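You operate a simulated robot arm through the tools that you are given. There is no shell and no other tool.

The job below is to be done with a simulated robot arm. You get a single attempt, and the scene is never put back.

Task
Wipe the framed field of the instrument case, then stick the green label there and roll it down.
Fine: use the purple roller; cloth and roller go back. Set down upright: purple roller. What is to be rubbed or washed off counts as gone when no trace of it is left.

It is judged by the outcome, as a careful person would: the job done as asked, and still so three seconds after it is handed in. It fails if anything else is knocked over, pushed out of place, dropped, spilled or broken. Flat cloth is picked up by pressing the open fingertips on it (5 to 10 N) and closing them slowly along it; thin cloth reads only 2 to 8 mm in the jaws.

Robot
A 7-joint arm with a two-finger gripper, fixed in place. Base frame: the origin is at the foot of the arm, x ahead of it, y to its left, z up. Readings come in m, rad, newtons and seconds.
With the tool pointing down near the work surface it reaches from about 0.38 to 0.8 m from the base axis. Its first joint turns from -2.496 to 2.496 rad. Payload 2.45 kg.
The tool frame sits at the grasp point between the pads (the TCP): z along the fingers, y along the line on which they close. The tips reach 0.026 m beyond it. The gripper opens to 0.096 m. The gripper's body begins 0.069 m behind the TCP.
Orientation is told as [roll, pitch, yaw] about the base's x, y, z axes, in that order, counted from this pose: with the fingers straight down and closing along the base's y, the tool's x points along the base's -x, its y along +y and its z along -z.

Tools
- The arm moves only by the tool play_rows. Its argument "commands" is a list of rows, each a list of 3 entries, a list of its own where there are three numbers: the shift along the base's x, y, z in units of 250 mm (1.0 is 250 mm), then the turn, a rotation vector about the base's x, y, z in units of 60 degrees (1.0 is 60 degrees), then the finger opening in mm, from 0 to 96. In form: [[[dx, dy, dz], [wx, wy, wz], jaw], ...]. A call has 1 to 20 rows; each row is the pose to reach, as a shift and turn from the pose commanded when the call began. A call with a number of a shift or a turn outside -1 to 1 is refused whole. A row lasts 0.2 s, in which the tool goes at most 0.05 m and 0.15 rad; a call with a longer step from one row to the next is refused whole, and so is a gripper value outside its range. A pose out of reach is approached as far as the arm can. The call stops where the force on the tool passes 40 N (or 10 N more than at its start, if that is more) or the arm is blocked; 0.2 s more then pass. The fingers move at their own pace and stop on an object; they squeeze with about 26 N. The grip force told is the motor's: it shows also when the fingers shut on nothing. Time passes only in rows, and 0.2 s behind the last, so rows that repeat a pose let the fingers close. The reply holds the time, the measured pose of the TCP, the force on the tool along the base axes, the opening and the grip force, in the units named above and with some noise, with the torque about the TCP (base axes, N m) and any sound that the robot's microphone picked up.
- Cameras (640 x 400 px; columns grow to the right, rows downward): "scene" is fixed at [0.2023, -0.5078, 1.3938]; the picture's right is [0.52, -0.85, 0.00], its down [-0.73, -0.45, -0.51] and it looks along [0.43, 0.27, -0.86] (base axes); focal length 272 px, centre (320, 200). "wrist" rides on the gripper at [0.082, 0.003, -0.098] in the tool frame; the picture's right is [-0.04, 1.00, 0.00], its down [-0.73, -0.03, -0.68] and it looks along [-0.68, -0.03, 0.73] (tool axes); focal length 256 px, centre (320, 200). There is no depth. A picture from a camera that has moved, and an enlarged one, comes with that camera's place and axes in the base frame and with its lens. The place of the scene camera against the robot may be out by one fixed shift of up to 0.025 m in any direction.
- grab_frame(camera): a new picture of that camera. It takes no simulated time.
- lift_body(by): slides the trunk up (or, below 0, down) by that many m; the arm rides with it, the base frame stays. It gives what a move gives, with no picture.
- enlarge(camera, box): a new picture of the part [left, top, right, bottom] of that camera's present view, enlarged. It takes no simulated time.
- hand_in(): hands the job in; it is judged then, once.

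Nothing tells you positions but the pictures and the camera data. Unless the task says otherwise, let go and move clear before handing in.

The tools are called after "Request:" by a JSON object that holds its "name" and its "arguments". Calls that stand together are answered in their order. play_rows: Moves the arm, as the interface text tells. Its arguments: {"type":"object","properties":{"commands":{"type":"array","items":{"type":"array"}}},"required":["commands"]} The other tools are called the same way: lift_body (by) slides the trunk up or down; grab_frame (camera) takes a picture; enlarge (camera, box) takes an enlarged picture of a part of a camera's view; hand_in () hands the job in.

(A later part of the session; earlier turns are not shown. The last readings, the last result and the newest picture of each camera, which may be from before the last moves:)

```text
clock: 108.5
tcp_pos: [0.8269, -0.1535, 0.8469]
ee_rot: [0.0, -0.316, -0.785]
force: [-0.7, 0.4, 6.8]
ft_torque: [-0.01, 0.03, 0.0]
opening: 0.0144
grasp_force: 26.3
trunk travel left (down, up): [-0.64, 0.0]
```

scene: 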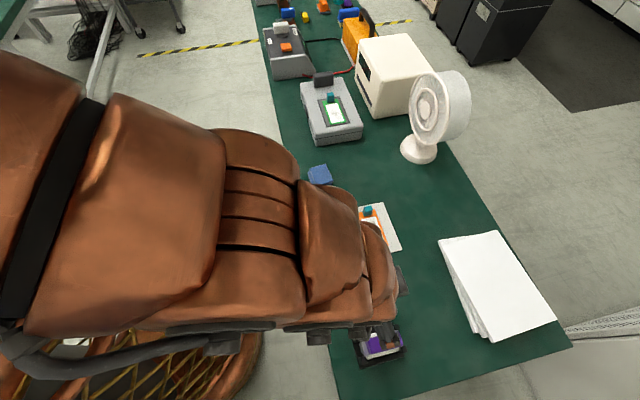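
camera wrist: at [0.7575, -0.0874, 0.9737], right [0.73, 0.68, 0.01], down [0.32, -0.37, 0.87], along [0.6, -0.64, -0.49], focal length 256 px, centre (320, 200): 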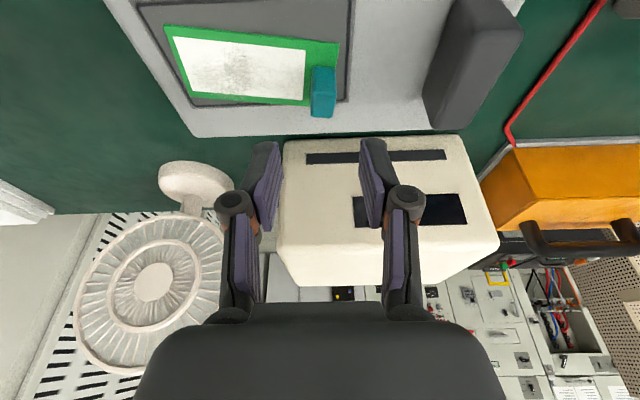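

Request:
{"name": "play_rows", "arguments": {"commands": [[[0, 0, -0.004], [0, 0, 0], 5], [[0, 0, -0.004], [0, 0, 0], 5], [[0, 0, -0.004], [0, 0, 0], 5], [[0, 0, -0.004], [0, 0, 0], 5], [[0, 0, 0], [0, 0, 0], 5], [[0, 0, 0.001], [0, 0, 0], 16], [[0, 0, 0.001], [0, 0, 0], 20], [[0, 0, 0.001], [0, 0, 0], 28], [[0, 0, 0.001], [0, 0, 0], 36], [[0, 0, 0.001], [0, 0, 0], 40], [[0, 0, 0.03], [0, 0, 0], 40], [[0, 0, 0.1], [0, 0, 0], 40], [[0, 0, 0.2], [0, 0, 0], 40], [[-0.1, -0.06, 0.3], [0, 0, 0], 40], [[-0.2, -0.12, 0.38], [0, 0, 0], 40], [[-0.3, -0.18, 0.42], [0, 0, 0], 40], [[-0.3, -0.18, 0.42], [0, 0, 0], 40]]}}

Request:
{"name": "enlarge", "arguments": {"camera": "scene", "box": [316, 88, 352, 130]}}

Request:
{"name": "grab_frame", "arguments": {"camera": "wrist"}}

```text
clock: 112.1
tcp_pos: [0.7496, -0.2, 0.9525]
ee_rot: [0.0, -0.312, -0.786]
force: [-0.7, -0.4, 1.0]
ft_torque: [-0.01, -0.03, -0.01]
opening: 0.0401
grasp_force: 0.0
trunk travel left (down, up): [-0.64, 0.0]
```

```text
9.52 times, centred on (334, 109) of scene
camera zoom: at [0.2023, -0.5078, 1.3938], right [0.52, -0.85, 0.0], down [-0.73, -0.45, -0.51], along [0.43, 0.27, -0.86], focal length 2586 px, centre (187, 1067)
```

zoom: 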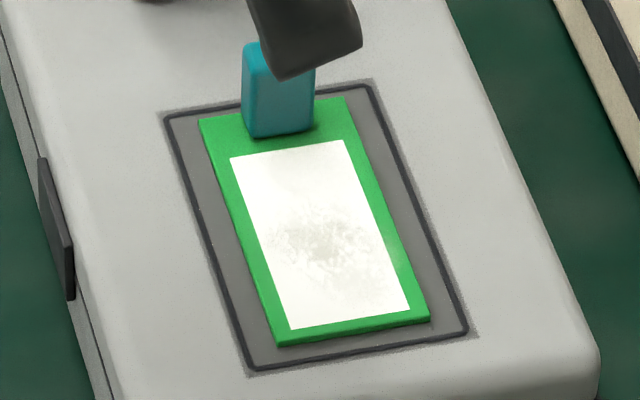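

```text
taken
camera wrist: at [0.6753, -0.1198, 1.0199], right [0.73, 0.68, 0.01], down [0.33, -0.37, 0.87], along [0.6, -0.64, -0.49], focal length 256 px, centre (320, 200)
```

wrist: 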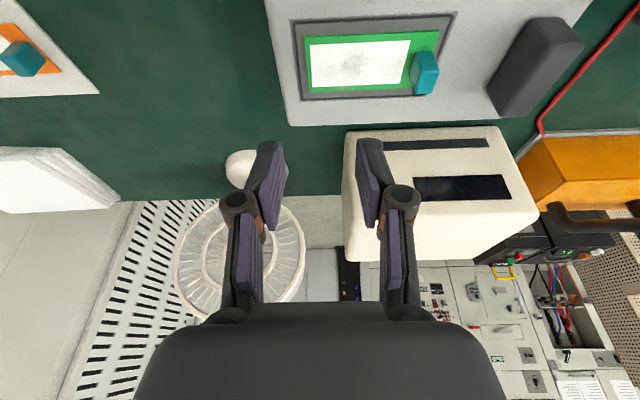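

The label is centred and square in the frame. Back to the roller.

Request:
{"name": "play_rows", "arguments": {"commands": [[[-0.1, -0.086, 0], [0, 0, 0], 60], [[-0.22, -0.19, 0], [0, 0, 0], 60], [[-0.34, -0.293, 0], [0, 0, 0], 60], [[-0.46, -0.396, 0], [0, 0, 0], 60], [[-0.58, -0.5, 0], [0, 0, 0], 60], [[-0.7, -0.603, 0], [0, 0, 0], 60], [[-0.82, -0.706, 0], [0, 0, 0], 60], [[-0.896, -0.772, 0], [0, 0, 0], 60]]}}

Request:
{"name": "play_rows", "arguments": {"commands": [[[-0.1, -0.086, 0], [0, 0, 0], 60], [[-0.22, -0.19, 0], [0, 0, 0], 60], [[-0.34, -0.293, 0], [0, 0, 0], 60], [[-0.46, -0.396, 0], [0, 0, 0], 60], [[-0.58, -0.5, 0], [0, 0, 0], 60], [[-0.7, -0.603, 0], [0, 0, 0], 60], [[-0.82, -0.706, 0], [0, 0, 0], 60], [[-0.896, -0.772, -0.08], [0, 0, 0], 60], [[-0.896, -0.772, -0.16], [0, 0, 0], 60], [[-0.896, -0.772, -0.2], [0, 0, 0], 60], [[-0.896, -0.772, -0.2], [0, 0, 0], 60]]}}

Request:
{"name": "grab_frame", "arguments": {"camera": "wrist"}}

Request:
{"name": "enlarge", "arguments": {"camera": "wrist", "box": [220, 0, 420, 150]}}

```text
clock: 113.9
tcp_pos: [0.5253, -0.3907, 0.9503]
ee_rot: [-0.001, -0.314, -0.785]
force: [-0.5, -0.7, 0.0]
ft_torque: [0.01, 0.02, 0.01]
opening: 0.0599
grasp_force: 0.1
trunk travel left (down, up): [-0.64, 0.0]
```

```text
clock: 116.3
tcp_pos: [0.3023, -0.5849, 0.8999]
ee_rot: [0.002, -0.315, -0.787]
force: [-0.7, 0.8, 0.3]
ft_torque: [0.02, 0.0, -0.01]
opening: 0.0598
grasp_force: 0.1
trunk travel left (down, up): [-0.64, 0.0]
```

```text
taken
camera wrist: at [0.2276, -0.5061, 0.9673], right [0.73, 0.68, 0.01], down [0.32, -0.37, 0.87], along [0.6, -0.64, -0.49], focal length 256 px, centre (320, 200)
```

wrist: 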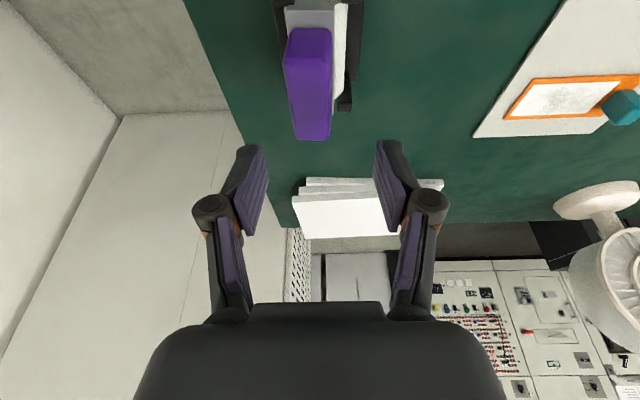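

```text
2.67 times, centred on (320, 75) of wrist
camera zoom: at [0.2276, -0.5061, 0.9673], right [0.73, 0.68, 0.01], down [0.32, -0.37, 0.87], along [0.6, -0.64, -0.49], focal length 683 px, centre (320, 533)
```

zoom: 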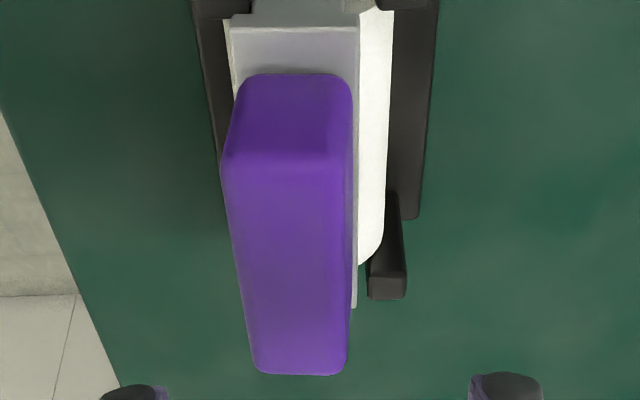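

Request:
{"name": "play_rows", "arguments": {"commands": [[[0, 0, -0.08], [0, 0, 0], 60], [[0, 0, -0.16], [0, 0, 0], 60], [[0, 0, -0.22], [0, 0, 0], 60], [[0, 0, -0.248], [0, 0, 0], 60], [[0, 0, -0.248], [0, 0, 0], 60], [[0, 0, -0.248], [0, 0, 0], 50], [[0, 0, -0.248], [0, 0, 0], 44], [[0, 0, -0.248], [0, 0, 0], 40], [[0, 0, -0.248], [0, 0, 0], 36], [[0, 0, -0.248], [0, 0, 0], 32], [[0, 0, -0.248], [0, 0, 0], 29], [[0, 0, -0.248], [0, 0, 0], 27], [[0, 0, -0.248], [0, 0, 0], 24], [[0, 0, -0.248], [0, 0, 0], 18], [[0, 0, -0.248], [0, 0, 0], 10], [[0, 0, -0.248], [0, 0, 0], 10]]}}

Request:
{"name": "enlarge", "arguments": {"camera": "wrist", "box": [200, 0, 440, 240]}}

```text
clock: 119.7
tcp_pos: [0.3033, -0.5849, 0.8377]
ee_rot: [0.0, -0.315, -0.786]
force: [-0.2, -0.4, -0.1]
ft_torque: [0.01, 0.02, 0.04]
opening: 0.0256
grasp_force: 25.3
trunk travel left (down, up): [-0.64, 0.0]
```

```text
1.67 times, centred on (320, 120) of wrist
camera zoom: at [0.2288, -0.5055, 0.9054], right [0.73, 0.68, 0.01], down [0.32, -0.37, 0.87], along [0.6, -0.64, -0.49], focal length 427 px, centre (320, 333)
```

zoom: 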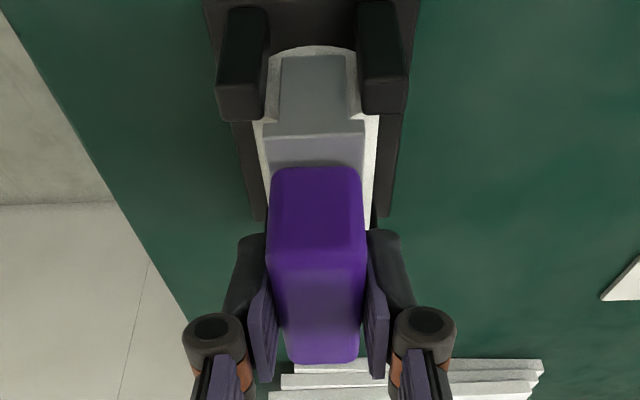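

Gripped upright and centred. Lifting, and carrying it to a bare strip of the lid in front of the label to check its level first.

Request:
{"name": "play_rows", "arguments": {"commands": [[[0, 0, 0.03], [0, 0, 0], 10], [[0, 0, 0.08], [0, 0, 0], 10], [[0, 0, 0.14], [0, 0, 0], 10], [[0, 0, 0.22], [0, 0, 0], 10], [[0, 0, 0.3], [0, 0, 0], 10], [[0, 0, 0.38], [0, 0, 0], 10], [[0, 0, 0.44], [0, 0, 0], 10], [[0.08, 0.063, 0.44], [0, 0, 0], 10], [[0.19, 0.15, 0.44], [0, 0, 0], 10], [[0.31, 0.244, 0.44], [0, 0, 0], 10], [[0.43, 0.338, 0.44], [0, 0, 0], 10], [[0.55, 0.433, 0.44], [0, 0, 0], 10], [[0.67, 0.527, 0.44], [0, 0, 0], 10], [[0.78, 0.614, 0.44], [0, 0, 0], 10], [[0.877, 0.69, 0.44], [0, 0, 0], 10], [[0.877, 0.69, 0.44], [0, 0, 0], 10]]}}

Request:
{"name": "play_rows", "arguments": {"commands": [[[0.08, 0.063, 0], [0, 0, 0], 10], [[0.19, 0.15, 0], [0, 0, 0], 10], [[0.31, 0.244, 0], [0, 0, 0], 10], [[0.43, 0.338, 0], [0, 0, 0], 10], [[0.55, 0.433, 0], [0, 0, 0], 10], [[0.67, 0.527, 0], [0, 0, 0], 10], [[0.78, 0.614, 0], [0, 0, 0], 10], [[0.877, 0.69, -0.04], [0, 0, 0], 10], [[0.877, 0.69, -0.1], [0, 0, 0], 10], [[0.877, 0.69, -0.16], [0, 0, 0], 10], [[0.877, 0.69, -0.18], [0, 0, 0], 10], [[0.877, 0.69, -0.18], [0, 0, 0], 10]]}}

Request:
{"name": "enlarge", "arguments": {"camera": "wrist", "box": [220, 0, 480, 160]}}

Request:
{"name": "enlarge", "arguments": {"camera": "scene", "box": [310, 88, 370, 140]}}

```text
clock: 123.1
tcp_pos: [0.5207, -0.4127, 0.9498]
ee_rot: [0.001, -0.314, -0.787]
force: [-0.3, 0.8, -1.1]
ft_torque: [0.05, 0.02, -0.02]
opening: 0.0257
grasp_force: 25.7
trunk travel left (down, up): [-0.64, 0.0]
```

```text
clock: 125.7
tcp_pos: [0.741, -0.241, 0.9033]
ee_rot: [0.0, -0.313, -0.786]
force: [0.8, 0.9, -1.2]
ft_torque: [-0.01, -0.01, -0.02]
opening: 0.0255
grasp_force: 25.7
trunk travel left (down, up): [-0.64, 0.0]
```

```text
2.46 times, centred on (350, 80) of wrist
camera zoom: at [0.6679, -0.1611, 0.9704], right [0.73, 0.68, 0.01], down [0.32, -0.37, 0.87], along [0.6, -0.64, -0.49], focal length 630 px, centre (246, 495)
```

zoom: 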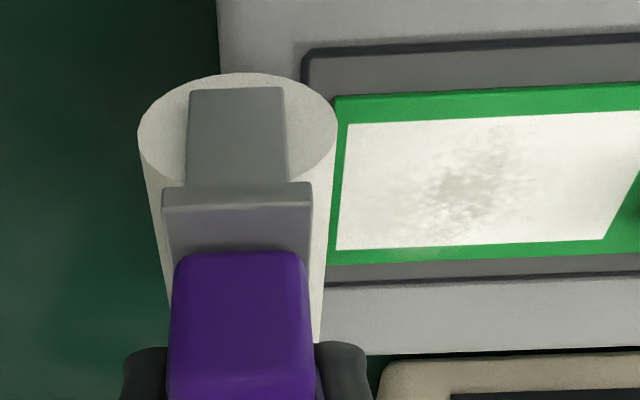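

```text
7.69 times, centred on (340, 114) of scene
camera zoom: at [0.2023, -0.5078, 1.3938], right [0.52, -0.85, 0.0], down [-0.73, -0.45, -0.51], along [0.43, 0.27, -0.86], focal length 2089 px, centre (166, 862)
```

zoom: 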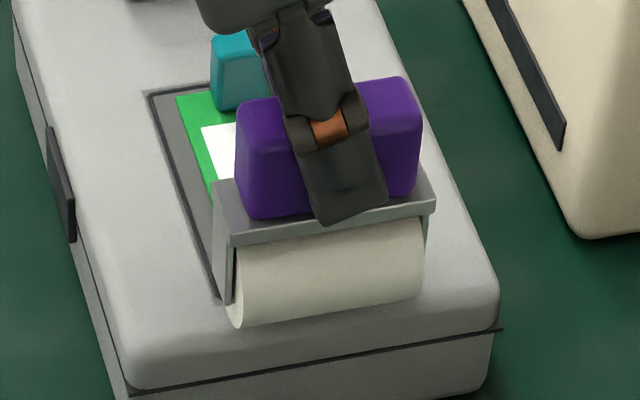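

Request:
{"name": "play_rows", "arguments": {"commands": [[[0, 0, -0.015], [0, 0, 0], 10], [[0, 0, -0.026], [0, 0, 0], 10], [[0, 0, -0.03], [0, 0, 0], 10], [[0, 0, -0.03], [0, 0, 0], 10]]}}

Request:
{"name": "play_rows", "arguments": {"commands": [[[0, 0, -0.003], [0, 0, 0], 10], [[0, 0, -0.003], [0, 0, 0], 10]]}}

Request:
{"name": "play_rows", "arguments": {"commands": [[[0, 0, -0.002], [0, 0, 0], 10], [[0, 0, -0.002], [0, 0, 0], 10]]}}

```text
clock: 126.7
tcp_pos: [0.7413, -0.2402, 0.896]
ee_rot: [0.001, -0.312, -0.786]
force: [-0.2, 0.2, -2.3]
ft_torque: [-0.01, -0.01, 0.01]
opening: 0.0255
grasp_force: 25.8
trunk travel left (down, up): [-0.64, 0.0]
```

```text
clock: 127.3
tcp_pos: [0.7404, -0.2398, 0.8947]
ee_rot: [0.0, -0.311, -0.785]
force: [0.9, -0.8, -1.7]
ft_torque: [0.01, 0.0, 0.01]
opening: 0.0254
grasp_force: 26.5
trunk travel left (down, up): [-0.64, 0.0]
```

```text
clock: 127.9
tcp_pos: [0.7411, -0.2407, 0.8957]
ee_rot: [0.001, -0.313, -0.784]
force: [0.3, -0.8, -1.8]
ft_torque: [-0.01, 0.01, 0.01]
opening: 0.0254
grasp_force: 26.7
trunk travel left (down, up): [-0.64, 0.0]
```

Request:
{"name": "play_rows", "arguments": {"commands": [[[0, 0, -0.002], [0, 0, 0], 10], [[0, 0, -0.002], [0, 0, 0], 10]]}}

Request:
{"name": "play_rows", "arguments": {"commands": [[[0, 0, -0.002], [0, 0, 0], 10], [[0, 0, -0.002], [0, 0, 0], 10]]}}

Request:
{"name": "play_rows", "arguments": {"commands": [[[0, 0, -0.002], [0, 0, 0], 10], [[0, 0, -0.002], [0, 0, 0], 10]]}}

```text
clock: 128.5
tcp_pos: [0.7401, -0.2408, 0.895]
ee_rot: [0.001, -0.313, -0.786]
force: [0.8, 0.5, -1.7]
ft_torque: [0.01, 0.01, 0.01]
opening: 0.0255
grasp_force: 26.1
trunk travel left (down, up): [-0.64, 0.0]
```

```text
clock: 129.1
tcp_pos: [0.7397, -0.2407, 0.894]
ee_rot: [-0.001, -0.313, -0.785]
force: [-0.2, 0.1, 1.0]
ft_torque: [0.01, 0.03, 0.02]
opening: 0.0255
grasp_force: 25.6
trunk travel left (down, up): [-0.64, 0.0]
```

```text
clock: 129.7
tcp_pos: [0.7415, -0.239, 0.8938]
ee_rot: [0.001, -0.314, -0.787]
force: [-2.4, 0.9, 5.9]
ft_torque: [0.07, 0.23, 0.02]
opening: 0.0256
grasp_force: 25.9
trunk travel left (down, up): [-0.64, 0.0]
```

Request:
{"name": "play_rows", "arguments": {"commands": [[[0, 0, 0], [0, 0, 0], 10]]}}

Request:
{"name": "play_rows", "arguments": {"commands": [[[0, 0, 0], [0, 0, 0], 10]]}}

Request:
{"name": "play_rows", "arguments": {"commands": [[[0, 0, 0], [0, 0, 0], 10]]}}

```text
clock: 130.1
tcp_pos: [0.7404, -0.2403, 0.8934]
ee_rot: [0.0, -0.314, -0.784]
force: [0.0, 0.9, 7.8]
ft_torque: [0.08, 0.09, -0.01]
opening: 0.0256
grasp_force: 26.0
trunk travel left (down, up): [-0.64, 0.0]
```

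```text
clock: 130.5
tcp_pos: [0.7413, -0.2407, 0.8936]
ee_rot: [0.0, -0.315, -0.786]
force: [1.2, -0.1, 8.1]
ft_torque: [0.02, 0.02, 0.0]
opening: 0.0255
grasp_force: 25.6
trunk travel left (down, up): [-0.64, 0.0]
```

```text
clock: 130.9
tcp_pos: [0.7412, -0.2399, 0.8957]
ee_rot: [0.0, -0.314, -0.785]
force: [0.8, 0.4, 9.0]
ft_torque: [0.01, -0.08, 0.01]
opening: 0.0255
grasp_force: 26.2
trunk travel left (down, up): [-0.64, 0.0]
```

The roller is level on the bare lid (torque ≈ 0 at ~9 N). Now a short test roll of 8 mm on the bare lid to see if the cylinder turns freely (low side force).

Request:
{"name": "play_rows", "arguments": {"commands": [[[0.0057, 0.0057, 0.001], [0, 0, 0], 10], [[0.0113, 0.0113, 0.001], [0, 0, 0], 10], [[0.017, 0.017, 0.001], [0, 0, 0], 10], [[0.0226, 0.0226, 0.001], [0, 0, 0], 10]]}}

Request:
{"name": "enlarge", "arguments": {"camera": "scene", "box": [316, 100, 366, 132]}}

```text
clock: 131.9
tcp_pos: [0.7456, -0.2343, 0.8943]
ee_rot: [0.001, -0.312, -0.785]
force: [-1.2, -2.4, 3.9]
ft_torque: [-0.27, -0.02, -0.09]
opening: 0.0255
grasp_force: 26.1
trunk travel left (down, up): [-0.64, 0.0]
```

```text
12.50 times, centred on (341, 116) of scene
camera zoom: at [0.2023, -0.5078, 1.3938], right [0.52, -0.85, 0.0], down [-0.73, -0.45, -0.51], along [0.43, 0.27, -0.86], focal length 3394 px, centre (58, 1250)
```

zoom: 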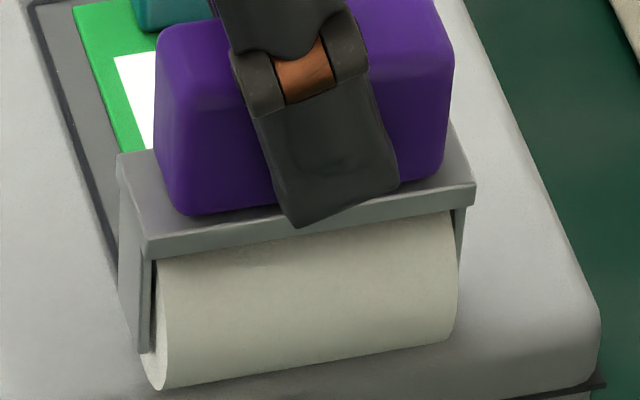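

A side force of about 2.5 N appeared. I'll repeat the short roll back with more normal force to see whether that is constant bearing drag or sliding friction.

Request:
{"name": "play_rows", "arguments": {"commands": [[[0, 0, -0.003], [0, 0, 0], 10], [[0, 0, -0.003], [0, 0, 0], 10]]}}

Request:
{"name": "play_rows", "arguments": {"commands": [[[-0.0057, -0.0057, 0], [0, 0, 0], 10], [[-0.0113, -0.0113, 0], [0, 0, 0], 10], [[-0.017, -0.017, 0], [0, 0, 0], 10], [[-0.0226, -0.0226, 0], [0, 0, 0], 10]]}}

Request:
{"name": "play_rows", "arguments": {"commands": [[[0, 0, 0], [0, 0, 0], 10]]}}

Request:
{"name": "enlarge", "arguments": {"camera": "scene", "box": [316, 100, 366, 132]}}

```text
clock: 132.5
tcp_pos: [0.7467, -0.2332, 0.8935]
ee_rot: [0.002, -0.313, -0.785]
force: [-3.0, -1.4, 8.6]
ft_torque: [-0.11, 0.22, -0.01]
opening: 0.0254
grasp_force: 26.3
trunk travel left (down, up): [-0.64, 0.0]
```

```text
clock: 133.5
tcp_pos: [0.741, -0.2389, 0.8926]
ee_rot: [0.001, -0.316, -0.785]
force: [4.6, 5.0, 14.1]
ft_torque: [0.43, -0.34, 0.01]
opening: 0.0256
grasp_force: 26.0
trunk travel left (down, up): [-0.64, 0.0]
```

```text
clock: 133.9
tcp_pos: [0.741, -0.2397, 0.894]
ee_rot: [0.0, -0.315, -0.784]
force: [5.2, 4.6, 15.7]
ft_torque: [0.42, -0.41, 0.01]
opening: 0.0255
grasp_force: 26.4
trunk travel left (down, up): [-0.64, 0.0]
```

```text
12.50 times, centred on (341, 116) of scene
camera zoom: at [0.2023, -0.5078, 1.3938], right [0.52, -0.85, 0.0], down [-0.73, -0.45, -0.51], along [0.43, 0.27, -0.86], focal length 3394 px, centre (58, 1250)
```

zoom: 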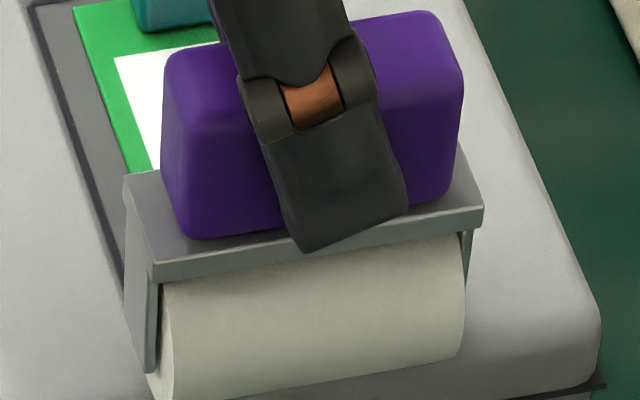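

The side force scales with load (μ≈0.4), so the drum drags rather than spinning freely; I'll therefore use light force and short, monitored strokes on the label. Lifting 5 mm and moving over the label near the tab.

Request:
{"name": "play_rows", "arguments": {"commands": [[[0, 0, 0.008], [0, 0, 0], 10], [[0, 0, 0.022], [0, 0, 0], 10], [[0.03, 0.03, 0.024], [0, 0, 0], 10], [[0.08, 0.08, 0.024], [0, 0, 0], 10], [[0.14, 0.14, 0.024], [0, 0, 0], 10], [[0.2, 0.2, 0.024], [0, 0, 0], 10], [[0.236, 0.236, 0.024], [0, 0, 0], 10], [[0.236, 0.236, 0.024], [0, 0, 0], 10]]}}

Request:
{"name": "enlarge", "arguments": {"camera": "wrist", "box": [160, 0, 420, 160]}}

Request:
{"name": "enlarge", "arguments": {"camera": "scene", "box": [316, 88, 360, 130]}}

```text
clock: 135.7
tcp_pos: [0.7998, -0.1833, 0.8987]
ee_rot: [-0.001, -0.313, -0.785]
force: [-0.6, 0.8, -1.1]
ft_torque: [0.02, -0.02, 0.01]
opening: 0.0258
grasp_force: 26.3
trunk travel left (down, up): [-0.64, 0.0]
```

```text
2.46 times, centred on (290, 80) of wrist
camera zoom: at [0.7262, -0.1018, 0.966], right [0.73, 0.68, 0.01], down [0.33, -0.37, 0.87], along [0.6, -0.64, -0.49], focal length 630 px, centre (394, 495)
```

zoom: 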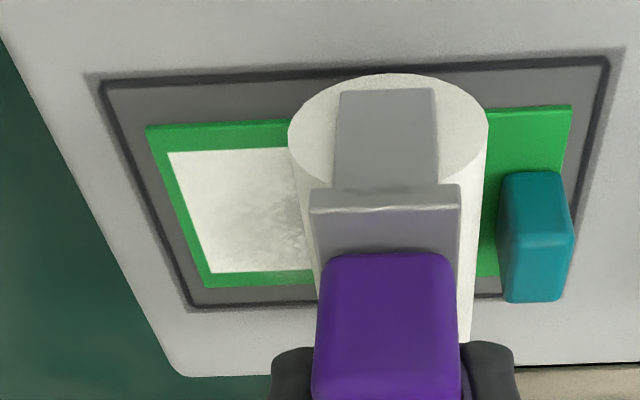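

```text
9.52 times, centred on (338, 109) of scene
camera zoom: at [0.2023, -0.5078, 1.3938], right [0.52, -0.85, 0.0], down [-0.73, -0.45, -0.51], along [0.43, 0.27, -0.86], focal length 2586 px, centre (149, 1067)
```

zoom: 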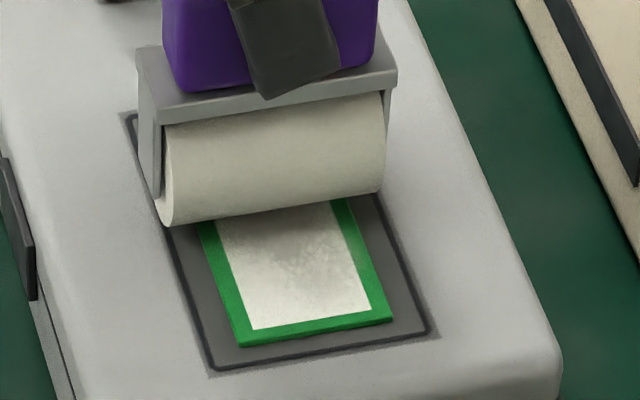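

Request:
{"name": "play_rows", "arguments": {"commands": [[[0, 0, -0.006], [0, 0, 0], 10], [[0, 0, -0.01], [0, 0, 0], 10], [[0, 0, -0.01], [0, 0, 0], 10]]}}

Request:
{"name": "play_rows", "arguments": {"commands": [[[0, 0, -0.002], [0, 0, 0], 10], [[0, 0, -0.002], [0, 0, 0], 10]]}}

```text
clock: 136.5
tcp_pos: [0.8004, -0.1822, 0.896]
ee_rot: [0.001, -0.315, -0.787]
force: [0.0, -0.2, -1.9]
ft_torque: [0.04, -0.01, 0.02]
opening: 0.0254
grasp_force: 25.9
trunk travel left (down, up): [-0.64, 0.0]
```

```text
clock: 137.1
tcp_pos: [0.7992, -0.1814, 0.8978]
ee_rot: [-0.001, -0.315, -0.784]
force: [0.8, 0.4, -0.1]
ft_torque: [0.02, -0.03, 0.01]
opening: 0.0253
grasp_force: 25.6
trunk travel left (down, up): [-0.64, 0.0]
```

Request:
{"name": "play_rows", "arguments": {"commands": [[[0, 0, -0.001], [0, 0, 0], 10], [[0, 0, -0.001], [0, 0, 0], 10]]}}

Request:
{"name": "play_rows", "arguments": {"commands": [[[0, 0, -0.001], [0, 0, 0], 10], [[0, 0, -0.001], [0, 0, 0], 10]]}}

Request:
{"name": "enlarge", "arguments": {"camera": "scene", "box": [316, 88, 360, 130]}}

```text
clock: 137.7
tcp_pos: [0.8005, -0.1814, 0.8966]
ee_rot: [0.001, -0.314, -0.785]
force: [0.5, -0.3, 2.1]
ft_torque: [0.0, -0.06, 0.01]
opening: 0.0255
grasp_force: 26.2
trunk travel left (down, up): [-0.64, 0.0]
```

```text
clock: 138.3
tcp_pos: [0.7996, -0.1814, 0.8967]
ee_rot: [-0.001, -0.313, -0.786]
force: [0.3, -0.2, 2.1]
ft_torque: [-0.05, -0.07, 0.01]
opening: 0.0254
grasp_force: 25.9
trunk travel left (down, up): [-0.64, 0.0]
```

```text
9.52 times, centred on (338, 109) of scene
camera zoom: at [0.2023, -0.5078, 1.3938], right [0.52, -0.85, 0.0], down [-0.73, -0.45, -0.51], along [0.43, 0.27, -0.86], focal length 2586 px, centre (149, 1067)
```

zoom: 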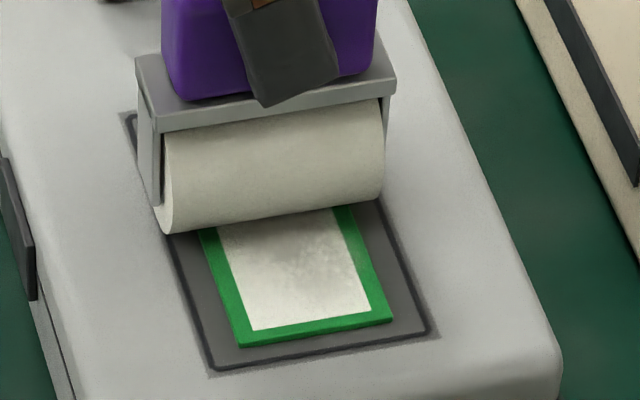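

Request:
{"name": "play_rows", "arguments": {"commands": [[[0, 0, -0.001], [0, 0, 0], 10], [[0, 0, -0.001], [0, 0, 0], 10]]}}

Request:
{"name": "play_rows", "arguments": {"commands": [[[0, 0, -0.001], [0, 0, 0], 10], [[0, 0, -0.001], [0, 0, 0], 10]]}}

Request:
{"name": "enlarge", "arguments": {"camera": "scene", "box": [316, 88, 360, 130]}}

```text
clock: 138.9
tcp_pos: [0.8001, -0.1809, 0.8966]
ee_rot: [0.0, -0.314, -0.785]
force: [-0.4, -0.7, 4.6]
ft_torque: [-0.06, -0.08, 0.01]
opening: 0.0257
grasp_force: 26.0
trunk travel left (down, up): [-0.64, 0.0]
```

```text
clock: 139.5
tcp_pos: [0.7987, -0.18, 0.8963]
ee_rot: [0.002, -0.315, -0.786]
force: [-0.2, -0.2, 7.9]
ft_torque: [-0.04, -0.07, 0.0]
opening: 0.0254
grasp_force: 25.5
trunk travel left (down, up): [-0.64, 0.0]
```

```text
9.52 times, centred on (338, 109) of scene
camera zoom: at [0.2023, -0.5078, 1.3938], right [0.52, -0.85, 0.0], down [-0.73, -0.45, -0.51], along [0.43, 0.27, -0.86], focal length 2586 px, centre (149, 1067)
```

zoom: 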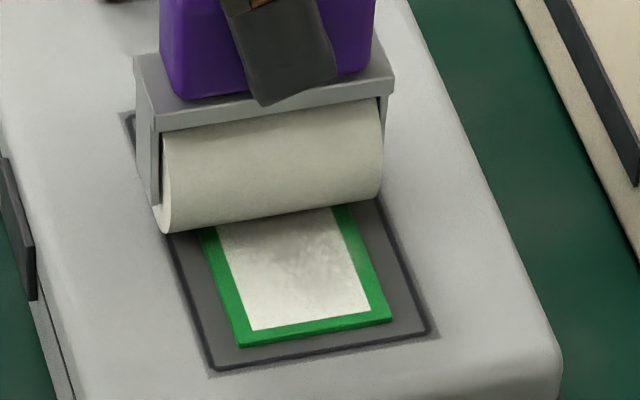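

Level contact at ~9 N on the label with no movement. Now a short 10 mm stroke toward the near end, then check.

Request:
{"name": "play_rows", "arguments": {"commands": [[[-0.0057, -0.0057, 0], [0, 0, 0], 10], [[-0.0113, -0.0113, 0], [0, 0, 0], 10], [[-0.017, -0.017, 0], [0, 0, 0], 10], [[-0.0226, -0.0226, 0], [0, 0, 0], 10], [[-0.0283, -0.0283, 0], [0, 0, 0], 10]]}}

Request:
{"name": "enlarge", "arguments": {"camera": "scene", "box": [316, 88, 360, 130]}}

Request:
{"name": "enlarge", "arguments": {"camera": "wrist", "box": [160, 0, 420, 160]}}

```text
clock: 140.7
tcp_pos: [0.7932, -0.1879, 0.8959]
ee_rot: [0.0, -0.315, -0.786]
force: [3.0, 3.2, 10.3]
ft_torque: [0.15, -0.26, -0.02]
opening: 0.0252
grasp_force: 25.5
trunk travel left (down, up): [-0.64, 0.0]
```

```text
9.52 times, centred on (338, 109) of scene
camera zoom: at [0.2023, -0.5078, 1.3938], right [0.52, -0.85, 0.0], down [-0.73, -0.45, -0.51], along [0.43, 0.27, -0.86], focal length 2586 px, centre (149, 1067)
```

zoom: 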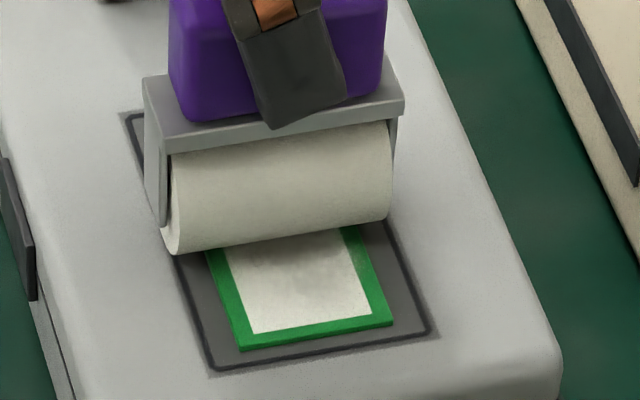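

```text
2.46 times, centred on (290, 80) of wrist
camera zoom: at [0.7189, -0.1083, 0.963], right [0.73, 0.68, 0.01], down [0.32, -0.37, 0.87], along [0.6, -0.64, -0.49], focal length 630 px, centre (394, 495)
```

zoom: 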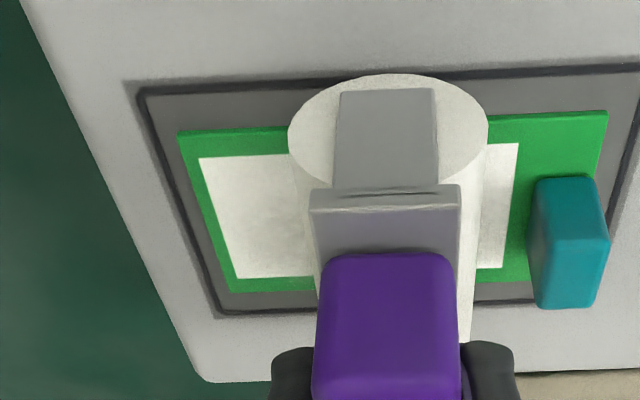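

The label crept only ~1.5 mm while the roller passed ~8.6 mm, so alternating stroke directions will cancel it. Now a stroke toward the tab.

Request:
{"name": "play_rows", "arguments": {"commands": [[[0.0057, 0.0057, 0.0005], [0, 0, 0], 10], [[0.0113, 0.0113, 0.001], [0, 0, 0], 10], [[0.017, 0.017, 0.001], [0, 0, 0], 10], [[0.0226, 0.0226, 0.001], [0, 0, 0], 10], [[0.0283, 0.0283, 0.001], [0, 0, 0], 10], [[0.034, 0.034, 0.001], [0, 0, 0], 10], [[0.04, 0.04, 0.001], [0, 0, 0], 10], [[0.0455, 0.0455, 0.001], [0, 0, 0], 10]]}}

Request:
{"name": "enlarge", "arguments": {"camera": "scene", "box": [316, 88, 360, 130]}}

Request:
{"name": "enlarge", "arguments": {"camera": "wrist", "box": [160, 0, 420, 160]}}

```text
clock: 142.5
tcp_pos: [0.8038, -0.1764, 0.8954]
ee_rot: [-0.001, -0.314, -0.786]
force: [-2.0, -1.3, 2.9]
ft_torque: [-0.11, 0.11, -0.01]
opening: 0.0253
grasp_force: 26.1
trunk travel left (down, up): [-0.64, 0.0]
```

```text
9.52 times, centred on (338, 109) of scene
camera zoom: at [0.2023, -0.5078, 1.3938], right [0.52, -0.85, 0.0], down [-0.73, -0.45, -0.51], along [0.43, 0.27, -0.86], focal length 2586 px, centre (149, 1067)
```

zoom: 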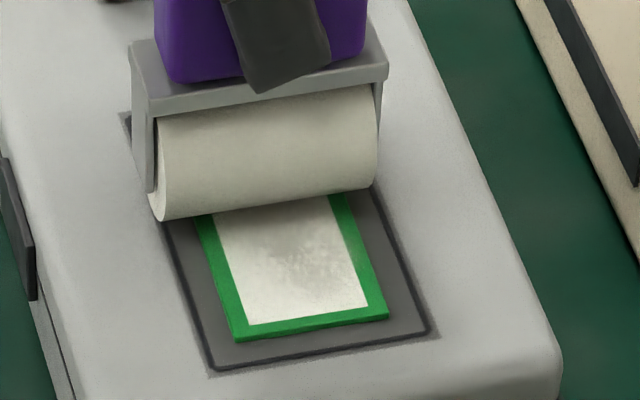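

```text
2.46 times, centred on (290, 80) of wrist
camera zoom: at [0.7305, -0.0965, 0.963], right [0.73, 0.68, 0.01], down [0.33, -0.37, 0.87], along [0.6, -0.64, -0.49], focal length 630 px, centre (394, 495)
```

zoom: 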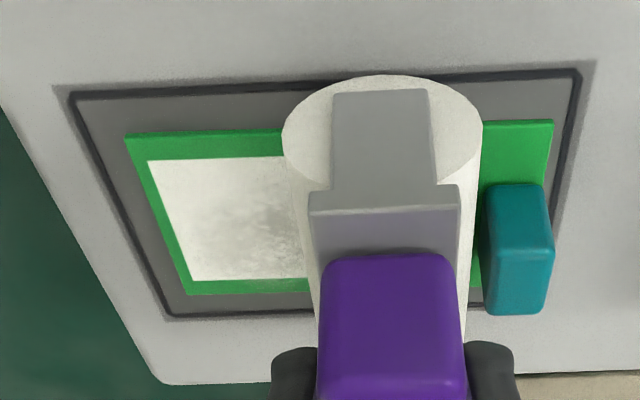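

Creep looks time-based, so faster strokes will shift the label less. A quick full stroke toward the near end, lifting off immediately at the end.

Request:
{"name": "play_rows", "arguments": {"commands": [[[-0.023, -0.023, 0], [0, 0, 0], 10], [[-0.046, -0.046, 0], [0, 0, 0], 10], [[-0.069, -0.069, 0], [0, 0, 0], 10], [[-0.092, -0.092, 0], [0, 0, 0], 10], [[-0.115, -0.115, 0], [0, 0, 0], 10], [[-0.138, -0.138, 0], [0, 0, 0], 10], [[-0.161, -0.161, 0], [0, 0, 0], 10], [[-0.182, -0.182, 0], [0, 0, 0], 10], [[-0.182, -0.182, 0.014], [0, 0, 0], 10], [[-0.182, -0.182, 0.024], [0, 0, 0], 10]]}}

Request:
{"name": "enlarge", "arguments": {"camera": "scene", "box": [316, 88, 360, 130]}}

Request:
{"name": "enlarge", "arguments": {"camera": "wrist", "box": [220, 0, 480, 160]}}

```text
clock: 144.7
tcp_pos: [0.7599, -0.2215, 0.9006]
ee_rot: [0.001, -0.314, -0.785]
force: [0.5, 0.6, -2.0]
ft_torque: [-0.01, 0.01, 0.0]
opening: 0.0255
grasp_force: 25.5
trunk travel left (down, up): [-0.64, 0.0]
```

```text
9.52 times, centred on (338, 109) of scene
camera zoom: at [0.2023, -0.5078, 1.3938], right [0.52, -0.85, 0.0], down [-0.73, -0.45, -0.51], along [0.43, 0.27, -0.86], focal length 2586 px, centre (149, 1067)
```

zoom: 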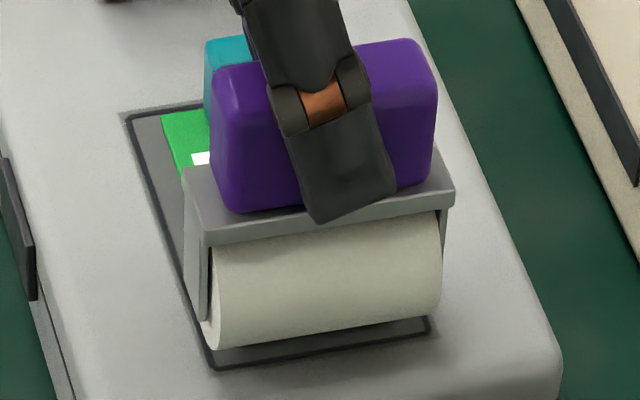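

```text
2.46 times, centred on (350, 80) of wrist
camera zoom: at [0.6852, -0.143, 0.969], right [0.73, 0.68, 0.01], down [0.32, -0.37, 0.87], along [0.6, -0.64, -0.49], focal length 630 px, centre (246, 495)
```

zoom: 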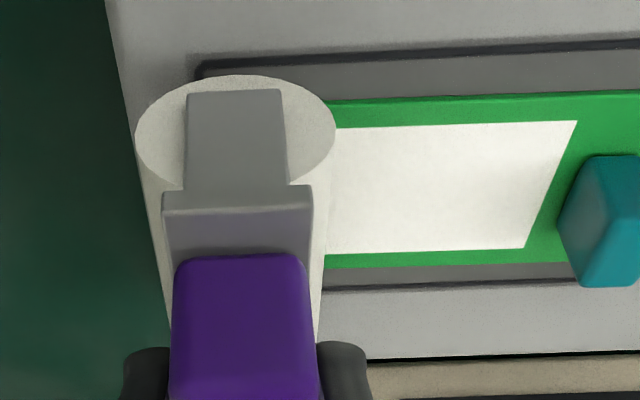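

The grey speckle on the label has vanished where the roller passed — the rolling is taking effect. Let me back off to see the whole label.

Request:
{"name": "play_rows", "arguments": {"commands": [[[-0.03, -0.03, 0.03], [0, 0, 0], 10], [[-0.09, -0.09, 0.08], [0, 0, 0], 10], [[-0.15, -0.15, 0.1], [0, 0, 0], 10], [[-0.15, -0.15, 0.1], [0, 0, 0], 10]]}}

Request:
{"name": "grab_frame", "arguments": {"camera": "wrist"}}

Request:
{"name": "enlarge", "arguments": {"camera": "wrist", "box": [300, 0, 560, 130]}}

Request:
{"name": "enlarge", "arguments": {"camera": "scene", "box": [310, 80, 370, 130]}}

```text
clock: 145.7
tcp_pos: [0.7219, -0.2593, 0.9264]
ee_rot: [0.001, -0.313, -0.786]
force: [0.3, -0.1, -1.1]
ft_torque: [0.02, 0.04, 0.01]
opening: 0.0255
grasp_force: 26.3
trunk travel left (down, up): [-0.64, 0.0]
```

```text
taken
camera wrist: at [0.648, -0.1802, 0.9937], right [0.73, 0.68, 0.01], down [0.33, -0.37, 0.87], along [0.6, -0.64, -0.49], focal length 256 px, centre (320, 200)
```

wrist: 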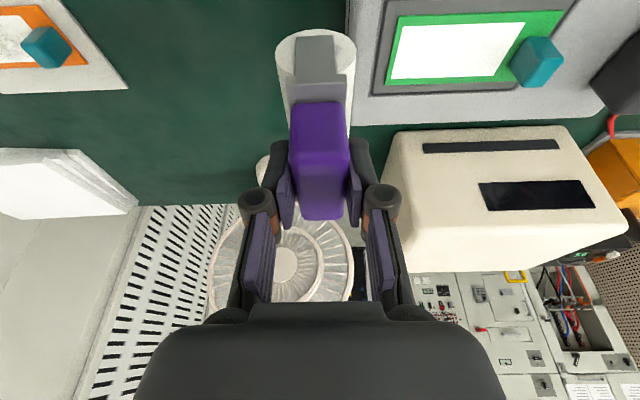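

```text
2.46 times, centred on (430, 65) of wrist
camera zoom: at [0.648, -0.1802, 0.9937], right [0.73, 0.68, 0.01], down [0.33, -0.37, 0.87], along [0.6, -0.64, -0.49], focal length 630 px, centre (49, 532)
```

zoom: 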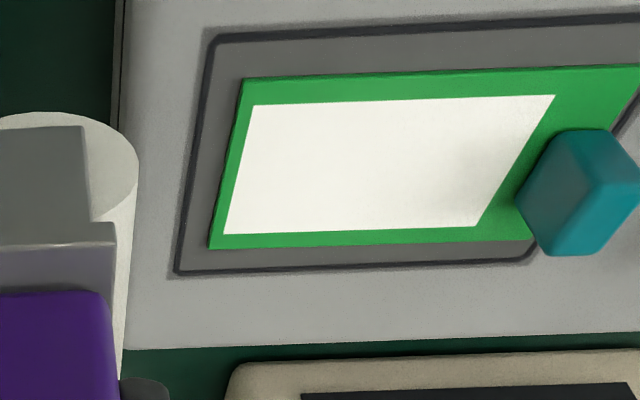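

```text
8.00 times, centred on (340, 105) of scene
camera zoom: at [0.2023, -0.5078, 1.3938], right [0.52, -0.85, 0.0], down [-0.73, -0.45, -0.51], along [0.43, 0.27, -0.86], focal length 2172 px, centre (160, 960)
```

zoom: 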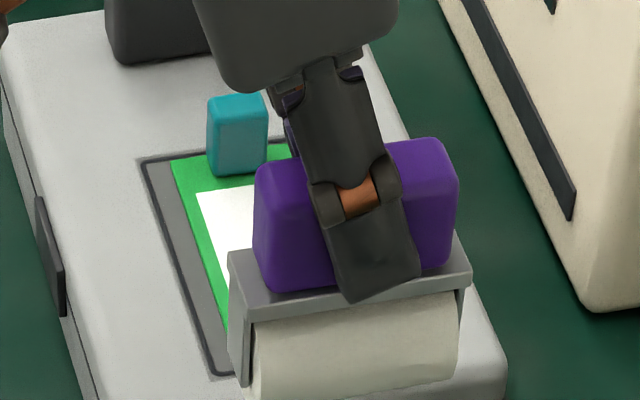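

The label now shows clean and smooth, centred within ~2 mm. I'll move aside with the roller to inspect the label fully before putting the roller away.

Request:
{"name": "play_rows", "arguments": {"commands": [[[-0.1, -0.08, 0.08], [0, 0, 0], 10], [[-0.22, -0.175, 0.1], [0, 0, 0], 10], [[-0.34, -0.27, 0.1], [0, 0, 0], 10], [[-0.46, -0.365, 0.1], [0, 0, 0], 10], [[-0.58, -0.46, 0.1], [0, 0, 0], 10], [[-0.7, -0.555, 0.1], [0, 0, 0], 10], [[-0.8, -0.634, 0.1], [0, 0, 0], 10], [[-0.8, -0.634, 0.1], [0, 0, 0], 10]]}}

Request:
{"name": "enlarge", "arguments": {"camera": "scene", "box": [316, 88, 352, 130]}}

Request:
{"name": "grab_frame", "arguments": {"camera": "scene"}}

```text
clock: 147.5
tcp_pos: [0.522, -0.4176, 0.9509]
ee_rot: [0.001, -0.313, -0.784]
force: [0.8, 0.3, -1.0]
ft_torque: [0.01, 0.02, 0.01]
opening: 0.0254
grasp_force: 26.0
trunk travel left (down, up): [-0.64, 0.0]
```

```text
9.52 times, centred on (334, 109) of scene
camera zoom: at [0.2023, -0.5078, 1.3938], right [0.52, -0.85, 0.0], down [-0.73, -0.45, -0.51], along [0.43, 0.27, -0.86], focal length 2586 px, centre (187, 1067)
```

zoom: 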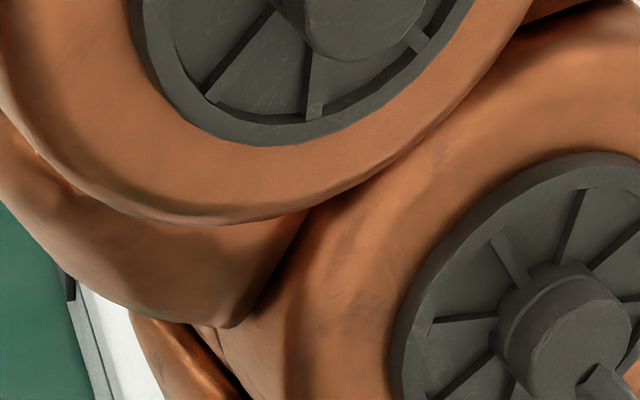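

```text
taken
```

scene: 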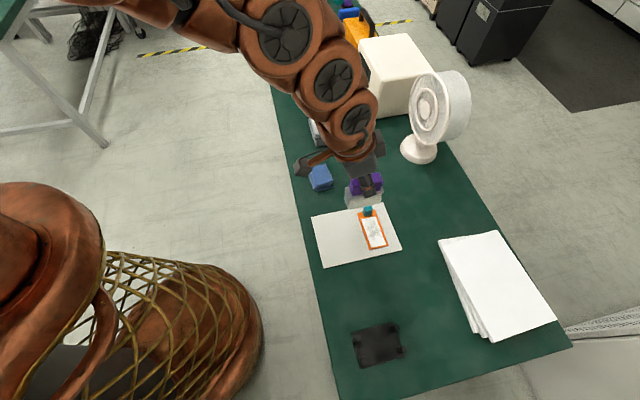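

Request:
{"name": "play_rows", "arguments": {"commands": [[[-0.1, -0.076, 0], [0, 0, 0], 10], [[-0.22, -0.168, 0], [0, 0, 0], 10], [[-0.34, -0.26, 0], [0, 0, 0], 10], [[-0.46, -0.351, 0], [0, 0, 0], 10], [[-0.58, -0.443, 0], [0, 0, 0], 10], [[-0.7, -0.534, 0], [0, 0, 0], 10], [[-0.8, -0.611, 0], [0, 0, 0], 10], [[-0.875, -0.668, 0], [0, 0, 0], 10], [[-0.875, -0.668, 0], [0, 0, 0], 10]]}}

Request:
{"name": "enlarge", "arguments": {"camera": "scene", "box": [316, 88, 352, 130]}}

Request:
{"name": "grab_frame", "arguments": {"camera": "wrist"}}

```text
clock: 149.5
tcp_pos: [0.3007, -0.5846, 0.9501]
ee_rot: [0.0, -0.312, -0.785]
force: [0.6, 0.5, -2.1]
ft_torque: [0.05, 0.02, 0.0]
opening: 0.0257
grasp_force: 26.1
trunk travel left (down, up): [-0.64, 0.0]
```

```text
9.52 times, centred on (334, 109) of scene
camera zoom: at [0.2023, -0.5078, 1.3938], right [0.52, -0.85, 0.0], down [-0.73, -0.45, -0.51], along [0.43, 0.27, -0.86], focal length 2586 px, centre (187, 1067)
```

zoom: 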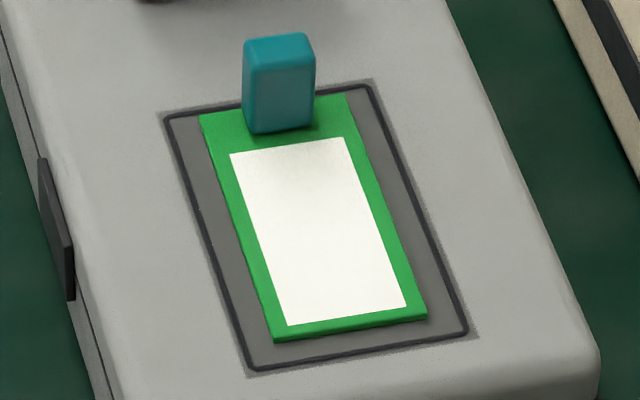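

```text
taken
camera wrist: at [0.2272, -0.505, 1.0174], right [0.73, 0.68, 0.01], down [0.33, -0.37, 0.87], along [0.6, -0.64, -0.49], focal length 256 px, centre (320, 200)
```

wrist: 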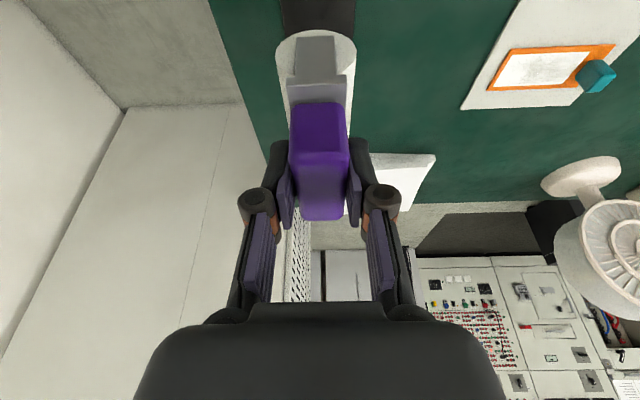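

The label is smooth and flat inside the frame. Now to return the roller upright; I'll check how it sits in the grip first.

Request:
{"name": "enlarge", "arguments": {"camera": "wrist", "box": [240, 0, 400, 250]}}

Request:
{"name": "play_rows", "arguments": {"commands": [[[0.006, -0.002, -0.08], [0, 0, 0], 10], [[0.006, -0.002, -0.16], [0, 0, 0], 10], [[0.006, -0.002, -0.24], [0, 0, 0], 10], [[0.006, -0.002, -0.28], [0, 0, 0], 10], [[0.006, -0.002, -0.28], [0, 0, 0], 10]]}}

Request:
{"name": "enlarge", "arguments": {"camera": "wrist", "box": [240, 0, 400, 100]}}

```text
1.60 times, centred on (320, 125) of wrist
camera zoom: at [0.2272, -0.505, 1.0174], right [0.73, 0.68, 0.01], down [0.33, -0.37, 0.87], along [0.6, -0.64, -0.49], focal length 410 px, centre (320, 320)
```

zoom: 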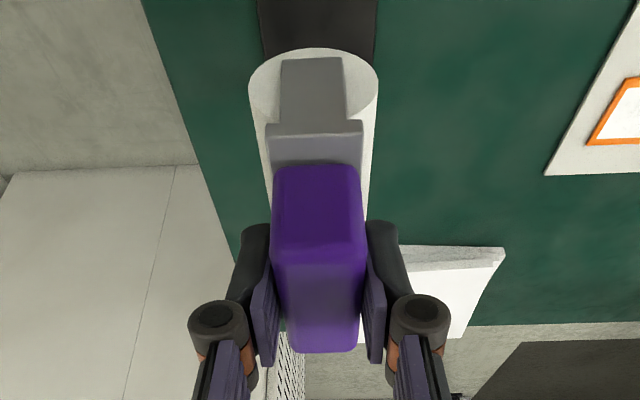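

```text
clock: 150.7
tcp_pos: [0.3043, -0.5857, 0.8799]
ee_rot: [-0.001, -0.315, -0.786]
force: [-0.4, 0.4, -1.2]
ft_torque: [-0.01, -0.02, 0.02]
opening: 0.0257
grasp_force: 26.1
trunk travel left (down, up): [-0.64, 0.0]
```

```text
4.00 times, centred on (320, 50) of wrist
camera zoom: at [0.2306, -0.5071, 0.9484], right [0.73, 0.68, 0.01], down [0.32, -0.37, 0.87], along [0.6, -0.64, -0.49], focal length 1024 px, centre (320, 800)
```

zoom: 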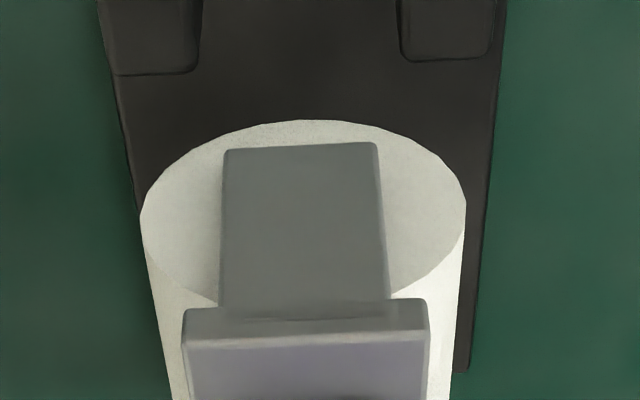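

Request:
{"name": "play_rows", "arguments": {"commands": [[[-0.006, 0.002, -0.04], [0, 0, 0], 10], [[-0.011, 0.003, -0.08], [0, 0, 0], 10], [[-0.011, 0.003, -0.11], [0, 0, 0], 10], [[-0.011, 0.003, -0.13], [0, 0, 0], 10], [[-0.011, 0.003, -0.145], [0, 0, 0], 10], [[-0.011, 0.003, -0.152], [0, 0, 0], 10], [[-0.011, 0.003, -0.152], [0, 0, 0], 10]]}}

Request:
{"name": "enlarge", "arguments": {"camera": "wrist", "box": [220, 0, 420, 125]}}

```text
clock: 151.6
tcp_pos: [0.2998, -0.5837, 0.8584]
ee_rot: [0.002, -0.314, -0.787]
force: [-11.7, 20.8, 30.2]
ft_torque: [0.33, -0.16, 0.22]
opening: 0.0276
grasp_force: 25.9
trunk travel left (down, up): [-0.64, 0.0]
stopped in row 4: the force on the tool passed its limit at 51 N (the readings are from after the stop); the commanded pose is now the measured one
```

```text
3.20 times, centred on (320, 62) of wrist
camera zoom: at [0.2256, -0.5046, 0.9249], right [0.74, 0.68, 0.01], down [0.32, -0.37, 0.87], along [0.6, -0.64, -0.49], focal length 819 px, centre (320, 640)
```

zoom: 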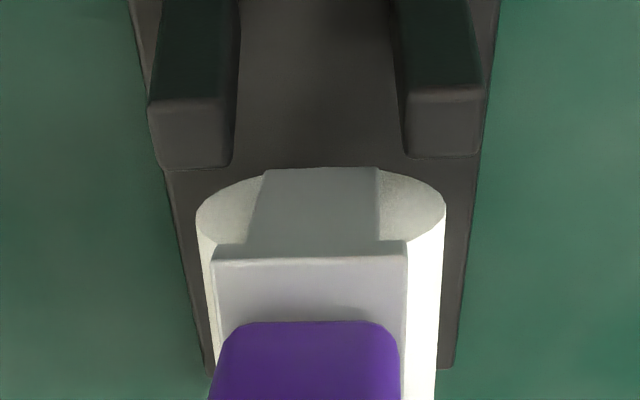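

The roller's far end caught a tray post; the motion stopped. I'll lift straight up right away and inspect.

Request:
{"name": "play_rows", "arguments": {"commands": [[[0, 0, 0.02], [0, 0, 0], 10], [[0, 0, 0.06], [0, 0, 0], 10], [[0, 0, 0.12], [0, 0, 0], 10], [[0, 0, 0.2], [0, 0, 0], 10], [[0, 0, 0.3], [0, 0, 0], 10], [[0, 0, 0.3], [0, 0, 0], 10]]}}

Request:
{"name": "grab_frame", "arguments": {"camera": "wrist"}}

Request:
{"name": "enlarge", "arguments": {"camera": "wrist", "box": [220, 0, 420, 250]}}

Request:
{"name": "enlarge", "arguments": {"camera": "scene", "box": [330, 310, 430, 375]}}

```text
clock: 153.0
tcp_pos: [0.3006, -0.5863, 0.9306]
ee_rot: [0.001, -0.314, -0.787]
force: [0.6, 0.5, -1.6]
ft_torque: [0.0, 0.02, 0.0]
opening: 0.0278
grasp_force: 25.9
trunk travel left (down, up): [-0.64, 0.0]
```

```text
taken
camera wrist: at [0.2262, -0.5064, 0.9971], right [0.73, 0.68, 0.01], down [0.32, -0.37, 0.87], along [0.6, -0.64, -0.49], focal length 256 px, centre (320, 200)
```

wrist: 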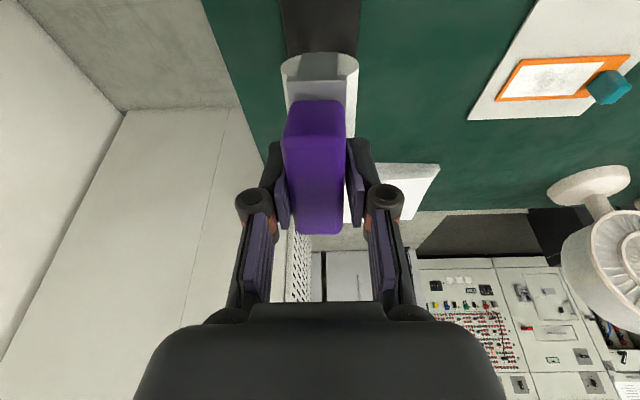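

```text
1.60 times, centred on (320, 125) of wrist
camera zoom: at [0.2262, -0.5064, 0.9971], right [0.73, 0.68, 0.01], down [0.32, -0.37, 0.87], along [0.6, -0.64, -0.49], focal length 410 px, centre (320, 320)
```

zoom: 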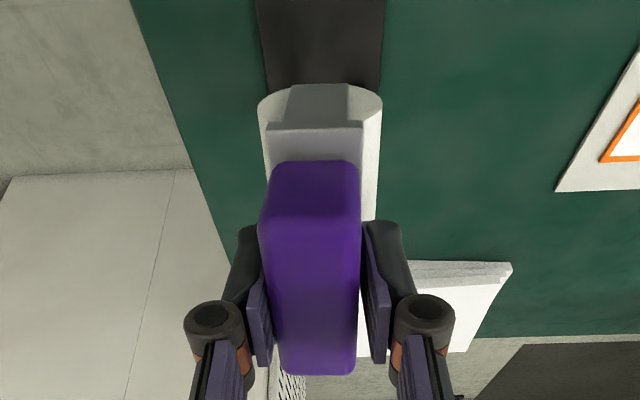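

```text
6.15 times, centred on (380, 342) of scene
camera zoom: at [0.2023, -0.5078, 1.3938], right [0.52, -0.85, 0.0], down [-0.73, -0.45, -0.51], along [0.43, 0.27, -0.86], focal length 1671 px, centre (-49, -677)
```

zoom: 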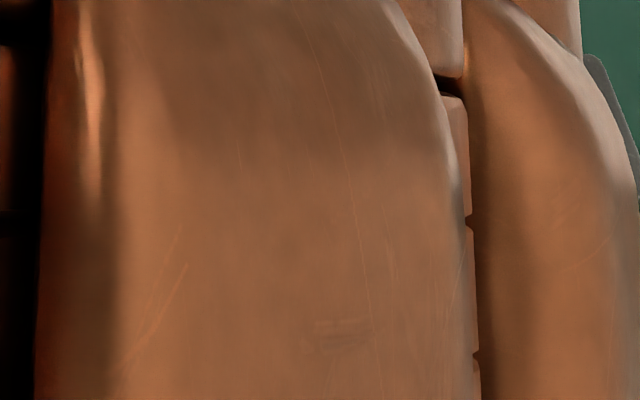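

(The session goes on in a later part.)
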